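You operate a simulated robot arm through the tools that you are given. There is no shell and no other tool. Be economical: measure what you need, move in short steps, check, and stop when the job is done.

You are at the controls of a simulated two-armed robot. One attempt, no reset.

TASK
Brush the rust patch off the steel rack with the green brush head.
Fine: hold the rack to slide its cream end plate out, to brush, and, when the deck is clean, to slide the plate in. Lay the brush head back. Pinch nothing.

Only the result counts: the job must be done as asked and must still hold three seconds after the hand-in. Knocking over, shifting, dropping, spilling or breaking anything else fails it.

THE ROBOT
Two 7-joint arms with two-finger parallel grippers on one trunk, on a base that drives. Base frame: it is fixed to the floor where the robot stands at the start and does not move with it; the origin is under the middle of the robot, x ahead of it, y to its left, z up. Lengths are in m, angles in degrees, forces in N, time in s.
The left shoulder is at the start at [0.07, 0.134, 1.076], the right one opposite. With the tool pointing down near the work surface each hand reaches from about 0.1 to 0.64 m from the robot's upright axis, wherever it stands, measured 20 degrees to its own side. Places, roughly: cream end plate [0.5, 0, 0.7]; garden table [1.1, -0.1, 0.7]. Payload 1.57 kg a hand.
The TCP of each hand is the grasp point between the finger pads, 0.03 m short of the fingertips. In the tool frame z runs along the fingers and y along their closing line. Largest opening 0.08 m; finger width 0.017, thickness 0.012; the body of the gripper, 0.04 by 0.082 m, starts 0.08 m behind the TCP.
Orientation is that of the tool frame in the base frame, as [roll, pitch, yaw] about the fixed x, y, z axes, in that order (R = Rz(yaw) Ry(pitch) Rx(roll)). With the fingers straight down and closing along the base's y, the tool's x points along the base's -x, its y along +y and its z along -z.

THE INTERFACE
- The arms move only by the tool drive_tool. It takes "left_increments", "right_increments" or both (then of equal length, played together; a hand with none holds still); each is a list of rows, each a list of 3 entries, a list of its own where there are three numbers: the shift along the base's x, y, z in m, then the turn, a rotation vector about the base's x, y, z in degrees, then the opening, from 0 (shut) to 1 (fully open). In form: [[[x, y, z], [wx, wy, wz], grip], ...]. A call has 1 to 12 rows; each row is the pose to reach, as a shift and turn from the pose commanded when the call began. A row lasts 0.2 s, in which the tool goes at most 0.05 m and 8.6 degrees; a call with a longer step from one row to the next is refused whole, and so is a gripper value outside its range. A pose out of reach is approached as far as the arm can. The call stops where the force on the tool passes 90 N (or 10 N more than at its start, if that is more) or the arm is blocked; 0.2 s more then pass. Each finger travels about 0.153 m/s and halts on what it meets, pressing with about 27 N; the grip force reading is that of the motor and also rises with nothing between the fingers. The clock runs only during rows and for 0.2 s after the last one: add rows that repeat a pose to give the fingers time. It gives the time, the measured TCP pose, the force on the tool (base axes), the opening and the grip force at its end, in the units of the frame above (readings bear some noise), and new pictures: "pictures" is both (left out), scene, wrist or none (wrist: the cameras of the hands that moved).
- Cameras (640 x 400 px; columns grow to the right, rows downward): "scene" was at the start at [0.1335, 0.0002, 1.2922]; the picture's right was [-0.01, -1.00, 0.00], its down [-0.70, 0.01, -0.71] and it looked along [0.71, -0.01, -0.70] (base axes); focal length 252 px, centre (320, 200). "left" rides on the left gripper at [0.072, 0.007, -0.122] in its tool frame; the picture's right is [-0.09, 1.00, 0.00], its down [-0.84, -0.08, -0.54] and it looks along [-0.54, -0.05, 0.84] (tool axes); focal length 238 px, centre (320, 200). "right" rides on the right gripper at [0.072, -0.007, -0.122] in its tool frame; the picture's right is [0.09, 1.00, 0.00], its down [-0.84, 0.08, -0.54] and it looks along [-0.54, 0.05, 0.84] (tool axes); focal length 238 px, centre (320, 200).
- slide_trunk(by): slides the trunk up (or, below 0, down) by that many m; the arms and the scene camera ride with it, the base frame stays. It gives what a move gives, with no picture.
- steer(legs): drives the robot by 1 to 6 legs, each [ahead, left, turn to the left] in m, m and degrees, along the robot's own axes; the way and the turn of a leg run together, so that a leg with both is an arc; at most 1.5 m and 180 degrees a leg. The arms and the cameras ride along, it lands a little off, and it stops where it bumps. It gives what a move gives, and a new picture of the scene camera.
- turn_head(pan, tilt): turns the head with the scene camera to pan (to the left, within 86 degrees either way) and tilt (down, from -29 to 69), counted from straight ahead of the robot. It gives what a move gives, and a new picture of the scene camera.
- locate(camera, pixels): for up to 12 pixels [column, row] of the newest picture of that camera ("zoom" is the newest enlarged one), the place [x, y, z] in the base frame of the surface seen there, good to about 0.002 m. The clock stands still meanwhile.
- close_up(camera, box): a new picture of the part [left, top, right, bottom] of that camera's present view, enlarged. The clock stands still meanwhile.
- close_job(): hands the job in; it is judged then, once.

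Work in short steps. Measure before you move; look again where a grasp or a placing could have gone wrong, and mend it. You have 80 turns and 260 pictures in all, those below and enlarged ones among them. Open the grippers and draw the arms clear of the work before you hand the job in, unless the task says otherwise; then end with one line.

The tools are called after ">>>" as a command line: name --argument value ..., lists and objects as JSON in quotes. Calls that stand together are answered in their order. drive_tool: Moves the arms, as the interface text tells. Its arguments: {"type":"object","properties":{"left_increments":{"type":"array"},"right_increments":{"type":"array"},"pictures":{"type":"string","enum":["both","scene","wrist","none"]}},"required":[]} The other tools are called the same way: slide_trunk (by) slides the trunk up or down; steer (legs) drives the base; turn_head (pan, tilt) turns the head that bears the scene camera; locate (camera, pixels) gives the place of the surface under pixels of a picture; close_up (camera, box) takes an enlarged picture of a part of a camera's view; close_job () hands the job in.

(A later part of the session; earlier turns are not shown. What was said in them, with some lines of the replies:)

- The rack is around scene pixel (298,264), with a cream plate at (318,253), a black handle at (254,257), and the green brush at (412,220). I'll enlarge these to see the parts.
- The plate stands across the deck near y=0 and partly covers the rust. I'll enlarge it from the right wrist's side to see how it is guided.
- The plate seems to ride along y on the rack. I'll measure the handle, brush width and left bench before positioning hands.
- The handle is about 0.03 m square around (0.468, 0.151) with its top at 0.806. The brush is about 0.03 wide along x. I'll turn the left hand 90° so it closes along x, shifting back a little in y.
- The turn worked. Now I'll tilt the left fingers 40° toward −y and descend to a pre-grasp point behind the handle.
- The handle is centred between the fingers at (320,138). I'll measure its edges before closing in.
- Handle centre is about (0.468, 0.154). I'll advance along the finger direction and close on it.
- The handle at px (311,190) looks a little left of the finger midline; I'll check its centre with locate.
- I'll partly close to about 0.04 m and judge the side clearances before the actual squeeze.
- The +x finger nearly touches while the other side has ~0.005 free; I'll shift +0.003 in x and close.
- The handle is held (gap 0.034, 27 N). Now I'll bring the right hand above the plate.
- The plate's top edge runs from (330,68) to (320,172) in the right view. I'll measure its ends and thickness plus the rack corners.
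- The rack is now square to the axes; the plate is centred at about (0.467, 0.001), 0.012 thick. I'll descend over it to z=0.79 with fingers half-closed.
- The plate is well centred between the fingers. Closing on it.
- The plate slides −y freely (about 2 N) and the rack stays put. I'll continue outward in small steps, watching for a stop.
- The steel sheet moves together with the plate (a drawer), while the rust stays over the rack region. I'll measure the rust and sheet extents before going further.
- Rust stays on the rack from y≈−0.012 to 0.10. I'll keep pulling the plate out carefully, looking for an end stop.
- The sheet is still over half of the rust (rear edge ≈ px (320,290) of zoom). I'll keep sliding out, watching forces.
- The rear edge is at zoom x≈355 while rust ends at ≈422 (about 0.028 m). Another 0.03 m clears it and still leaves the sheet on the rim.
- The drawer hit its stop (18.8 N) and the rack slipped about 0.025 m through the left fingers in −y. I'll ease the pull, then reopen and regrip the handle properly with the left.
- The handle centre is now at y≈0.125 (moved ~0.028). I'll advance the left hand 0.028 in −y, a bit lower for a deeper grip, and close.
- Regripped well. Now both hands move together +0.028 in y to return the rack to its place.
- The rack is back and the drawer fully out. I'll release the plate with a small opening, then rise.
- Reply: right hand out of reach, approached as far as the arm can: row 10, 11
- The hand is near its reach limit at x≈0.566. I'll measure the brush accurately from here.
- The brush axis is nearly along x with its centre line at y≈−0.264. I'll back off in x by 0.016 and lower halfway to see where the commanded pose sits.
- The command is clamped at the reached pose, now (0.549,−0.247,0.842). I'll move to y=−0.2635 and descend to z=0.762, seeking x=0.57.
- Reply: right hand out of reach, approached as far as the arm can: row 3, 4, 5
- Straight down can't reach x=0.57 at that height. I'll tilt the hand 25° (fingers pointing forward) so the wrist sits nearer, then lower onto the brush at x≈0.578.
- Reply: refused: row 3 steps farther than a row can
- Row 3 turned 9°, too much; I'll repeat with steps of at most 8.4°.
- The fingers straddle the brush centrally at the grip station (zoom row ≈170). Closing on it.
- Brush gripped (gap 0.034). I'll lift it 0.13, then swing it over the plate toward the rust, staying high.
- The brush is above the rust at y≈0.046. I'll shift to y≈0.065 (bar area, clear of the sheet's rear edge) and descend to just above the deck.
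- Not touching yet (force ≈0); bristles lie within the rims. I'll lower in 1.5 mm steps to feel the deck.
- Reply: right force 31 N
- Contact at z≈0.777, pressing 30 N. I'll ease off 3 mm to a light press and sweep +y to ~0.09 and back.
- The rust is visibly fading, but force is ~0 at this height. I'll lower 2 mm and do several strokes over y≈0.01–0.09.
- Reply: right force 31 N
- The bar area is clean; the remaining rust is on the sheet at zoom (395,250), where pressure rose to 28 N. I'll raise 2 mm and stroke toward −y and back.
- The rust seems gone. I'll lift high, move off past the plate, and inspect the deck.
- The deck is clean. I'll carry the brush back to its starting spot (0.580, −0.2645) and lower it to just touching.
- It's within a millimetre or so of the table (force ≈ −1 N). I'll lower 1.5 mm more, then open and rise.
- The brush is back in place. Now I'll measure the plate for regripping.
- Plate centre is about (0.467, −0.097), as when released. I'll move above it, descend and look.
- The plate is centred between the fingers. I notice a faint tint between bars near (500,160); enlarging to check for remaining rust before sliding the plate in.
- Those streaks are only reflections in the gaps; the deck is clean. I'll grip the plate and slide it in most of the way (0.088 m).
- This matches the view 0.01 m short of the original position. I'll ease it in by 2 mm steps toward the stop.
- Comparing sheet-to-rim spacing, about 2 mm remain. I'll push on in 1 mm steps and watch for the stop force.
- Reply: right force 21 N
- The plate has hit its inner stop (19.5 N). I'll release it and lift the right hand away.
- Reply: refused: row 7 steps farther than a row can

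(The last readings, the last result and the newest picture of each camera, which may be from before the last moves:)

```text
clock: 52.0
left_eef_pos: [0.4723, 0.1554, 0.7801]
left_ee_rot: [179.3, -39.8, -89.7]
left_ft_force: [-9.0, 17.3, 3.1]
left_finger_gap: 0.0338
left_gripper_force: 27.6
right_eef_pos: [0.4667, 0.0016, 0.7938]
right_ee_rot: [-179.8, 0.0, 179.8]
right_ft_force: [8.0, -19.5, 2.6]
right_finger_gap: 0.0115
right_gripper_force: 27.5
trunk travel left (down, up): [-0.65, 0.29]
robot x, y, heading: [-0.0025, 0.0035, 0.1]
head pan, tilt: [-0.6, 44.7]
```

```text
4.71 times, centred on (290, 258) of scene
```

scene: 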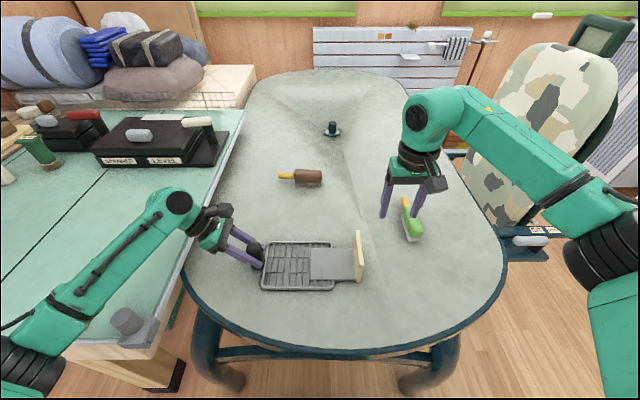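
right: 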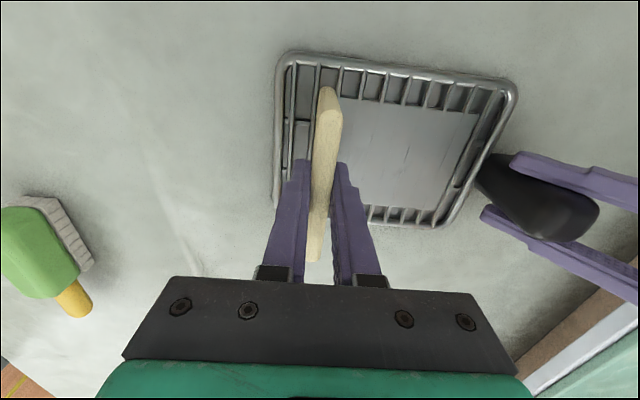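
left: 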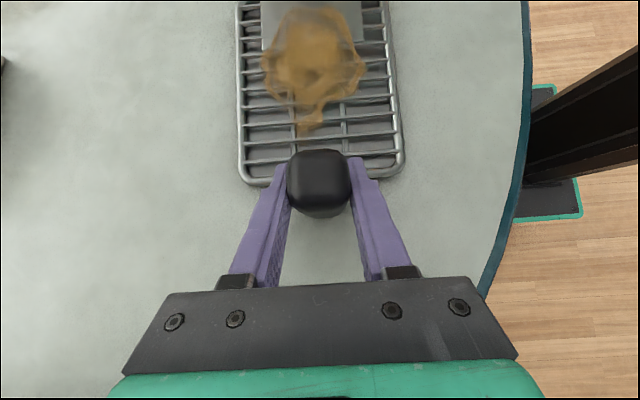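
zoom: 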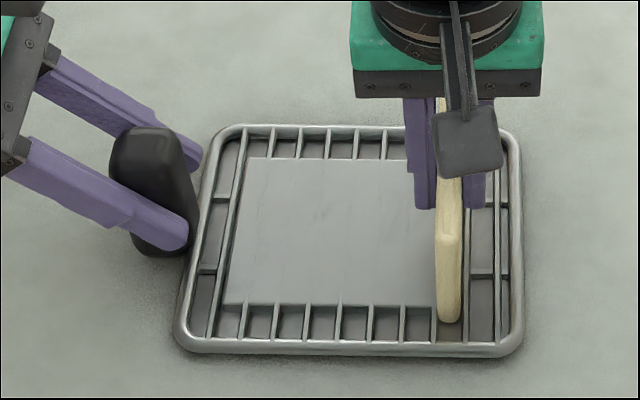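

A row was too long; I'll release and lift with shorter steps.

>>> drive_tool --right_increments '[[[0, 0, 0], [0, 0, 0], 0.3], [[0, -0.001, 0], [0, 0, 0], 0.4], [[0, -0.001, 0], [0, 0, 0], 0.4], [[0, -0.001, 0.04], [0, 0, 0], 0.4], [[0, -0.001, 0.08], [0, 0, 0], 0.4], [[0, -0.01, 0.12], [0, 0, 0], 0.6], [[-0.01, -0.04, 0.14], [0, 0, 0], 1], [[-0.02, -0.075, 0.16], [0, 0, 0], 1], [[-0.03, -0.11, 0.18], [0, 0, 0], 1], [[-0.035, -0.145, 0.2], [0, 0, 0], 1], [[-0.035, -0.18, 0.22], [0, 0, 0], 1]]' --pictures "scene"

>>> close_up --camera "scene" --box '[230, 215, 350, 300]'

```text
clock: 54.4
left_eef_pos: [0.4715, 0.1541, 0.7802]
left_ee_rot: [179.3, -40.0, -89.9]
left_ft_force: [0.2, -0.5, 3.7]
left_finger_gap: 0.0339
left_gripper_force: 27.0
right_eef_pos: [0.4302, -0.1776, 1.0165]
right_ee_rot: [179.9, -0.1, -180.0]
right_ft_force: [0.2, -0.4, 1.1]
right_finger_gap: 0.08
right_gripper_force: 0.0
trunk travel left (down, up): [-0.65, 0.29]
robot x, y, heading: [-0.0045, -0.0021, -0.2]
head pan, tilt: [-0.6, 44.7]
```

scene: 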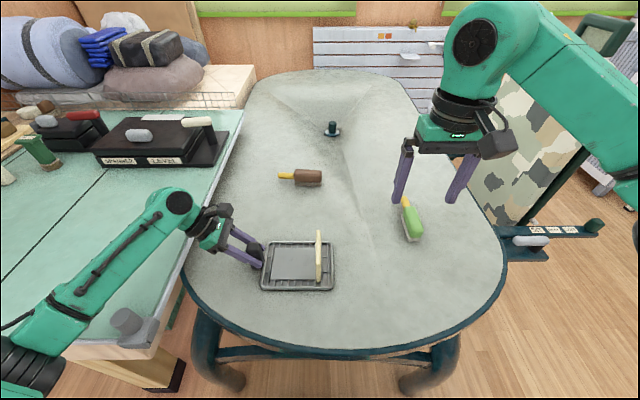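

```text
4.71 times, centred on (290, 258) of scene
```

zoom: 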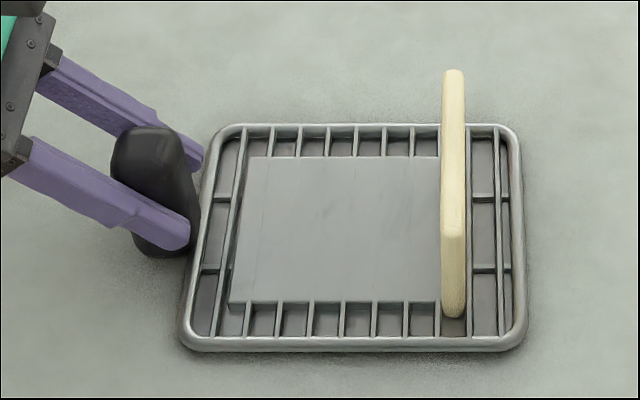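

After release the plate sprang back maybe a millimetre. I'll close the right fingers and bring them just outside the plate to nudge it fully home while the left still holds the rack.

>>> drive_tool --right_increments '[[[0.01, 0.03, -0.02], [0, 0, 0], 0.5], [[0.02, 0.06, -0.045], [0, 0, 0], 0], [[0.03, 0.09, -0.07], [0, 0, 0], 0], [[0.035, 0.12, -0.095], [0, 0, 0], 0], [[0.035, 0.137, -0.13], [0, 0, 0], 0], [[0.035, 0.137, -0.17], [0, 0, 0], 0], [[0.035, 0.137, -0.21], [0, 0, 0], 0], [[0.035, 0.137, -0.22], [0, 0, 0], 0]]' --pictures "wrist"

>>> close_up --camera "right" --box '[240, 60, 400, 280]'

```text
clock: 56.2
left_eef_pos: [0.4724, 0.1549, 0.7789]
left_ee_rot: [179.2, -40.1, -89.8]
left_ft_force: [-0.4, -0.9, 4.4]
left_finger_gap: 0.0337
left_gripper_force: 26.8
right_eef_pos: [0.4661, -0.0402, 0.793]
right_ee_rot: [-180.0, 0.1, -180.0]
right_ft_force: [0.3, 0.4, 0.4]
right_finger_gap: 0.0002
right_gripper_force: 21.4
trunk travel left (down, up): [-0.65, 0.29]
robot x, y, heading: [-0.0002, -0.0015, 0.1]
head pan, tilt: [-0.6, 44.7]
```

right: 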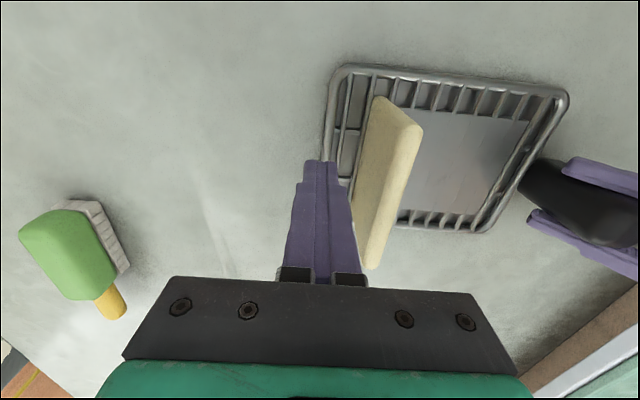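

```text
1.82 times, centred on (320, 170) of right
```

zoom: 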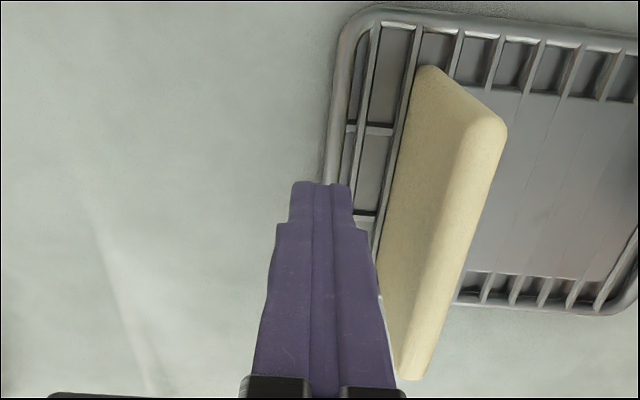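

The closed fingers are about 0.02 m outside the plate at y=−0.040. I'll advance to near contact, then in 1 mm steps.

>>> drive_tool --right_increments '[[[0, 0.01, 0], [0, 0, 0], 0], [[0, 0.017, 0], [0, 0, 0], 0], [[0, 0.02, 0], [0, 0, 0], 0], [[0, 0.022, 0], [0, 0, 0], 0], [[0, 0.023, 0], [0, 0, 0], 0], [[0, 0.024, 0], [0, 0, 0], 0]]' --pictures "none"

```text
clock: 57.6
left_eef_pos: [0.4714, 0.1562, 0.7797]
left_ee_rot: [179.3, -39.8, -89.8]
left_ft_force: [-2.0, 11.8, 4.4]
left_finger_gap: 0.034
left_gripper_force: 26.9
right_eef_pos: [0.4659, -0.0184, 0.7931]
right_ee_rot: [-179.8, 0.0, 179.8]
right_ft_force: [2.1, -14.0, -0.4]
right_finger_gap: 0.0
right_gripper_force: 21.3
trunk travel left (down, up): [-0.65, 0.29]
robot x, y, heading: [0.0011, -0.0012, -0.1]
head pan, tilt: [-0.6, 44.7]
```

The plate is pressed home (14 N at the stop). I'll back off in −y and lift the right hand clear.

>>> drive_tool --right_increments '[[[0, -0.01, 0], [0, 0, 0], 0], [[0, -0.025, 0], [0, 0, 0], 0], [[0, -0.03, 0.03], [0, 0, 0], 0], [[0, -0.035, 0.07], [0, 0, 0], 0.3], [[0, -0.05, 0.11], [0, 0, 0], 0.6], [[-0.01, -0.08, 0.14], [0, 0, 0], 1], [[-0.02, -0.11, 0.17], [0, 0, 0], 1], [[-0.03, -0.14, 0.2], [0, 0, 0], 1], [[-0.035, -0.17, 0.22], [0, 0, 0], 1]]' --pictures "none"

>>> close_up --camera "scene" --box '[230, 215, 350, 300]'

```text
clock: 59.6
left_eef_pos: [0.4722, 0.1544, 0.7799]
left_ee_rot: [179.2, -39.9, -89.7]
left_ft_force: [-1.4, -0.9, 3.6]
left_finger_gap: 0.0338
left_gripper_force: 26.9
right_eef_pos: [0.4295, -0.1869, 1.0131]
right_ee_rot: [180.0, 0.0, 179.9]
right_ft_force: [-0.5, 0.2, 0.1]
right_finger_gap: 0.0799
right_gripper_force: 0.0
trunk travel left (down, up): [-0.65, 0.29]
robot x, y, heading: [-0.0001, -0.0006, -0.2]
head pan, tilt: [-0.6, 44.7]
```

```text
4.71 times, centred on (290, 258) of scene
```

zoom: 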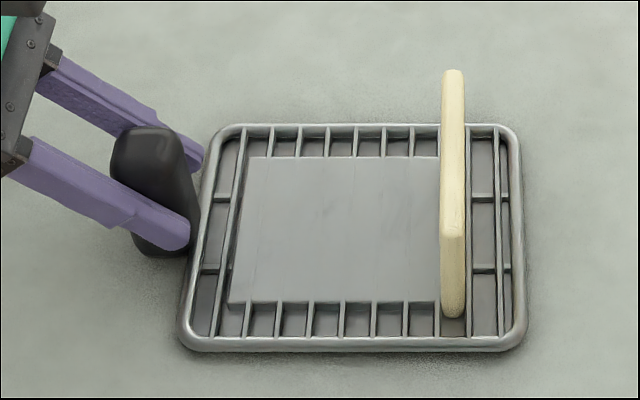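

The plate is home and the deck clean. Now I'll open the left hand and withdraw it along its finger axis.

>>> drive_tool --left_increments '[[[0, 0, 0], [0, 0, 0], 0.5], [[0, 0, 0], [0, 0, 0], 0.8], [[0, 0, 0], [0, 0, 0], 0.8], [[0, 0.02, 0.024], [0, 0, 0], 0.8], [[0, 0.04, 0.048], [0, 0, 0], 0.9], [[0, 0.064, 0.08], [0, 0, 0], 1], [[0, 0.07, 0.12], [8, 0, 0], 1], [[0, 0.075, 0.16], [16, 0, 0], 1], [[0, 0.08, 0.2], [24, 0, 0], 1]]' --pictures "both"

>>> close_up --camera "scene" --box '[230, 180, 430, 300]'

```text
clock: 61.6
left_eef_pos: [0.4749, 0.2364, 0.9797]
left_ee_rot: [179.2, -15.8, -89.7]
left_ft_force: [-0.2, -0.1, 0.1]
left_finger_gap: 0.0796
left_gripper_force: 0.1
right_eef_pos: [0.4297, -0.1857, 1.0128]
right_ee_rot: [180.0, -0.1, -180.0]
right_ft_force: [-0.4, -0.4, -0.4]
right_finger_gap: 0.0799
right_gripper_force: 0.1
trunk travel left (down, up): [-0.65, 0.29]
robot x, y, heading: [-0.0026, -0.0003, -0.1]
head pan, tilt: [-0.6, 44.7]
```

scene: 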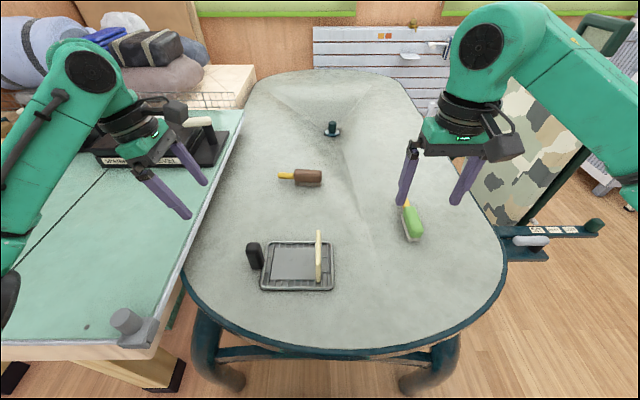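
left: 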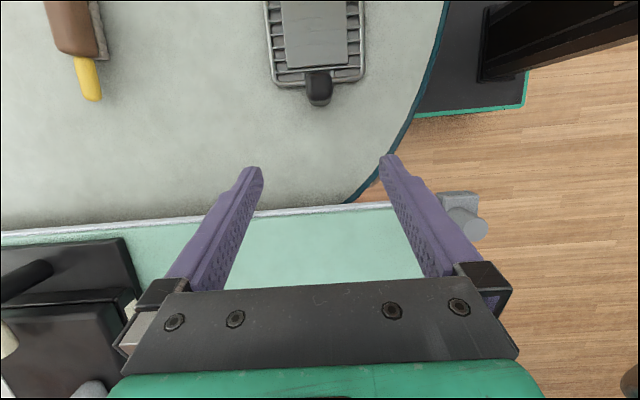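

```text
3.20 times, centred on (330, 240) of scene
```

zoom: 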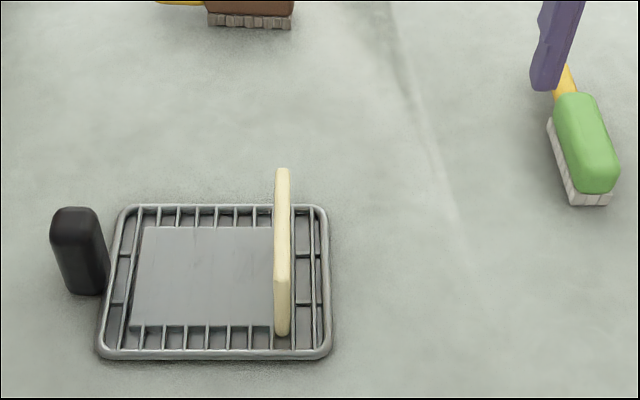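

Both hands are open and clear. The deck is clean, the plate is in, and the green brush lies in its original place, so I'm handing in.

>>> close_job

```text
The job is handed in.
```

I brushed the rust off the rack, slid the cream plate back in to its stop, and laid the green brush back in its place; the rack slipped about 0.03 m while I pulled the plate out, and I moved it back, but it sits turned about 2 degrees from its starting angle.
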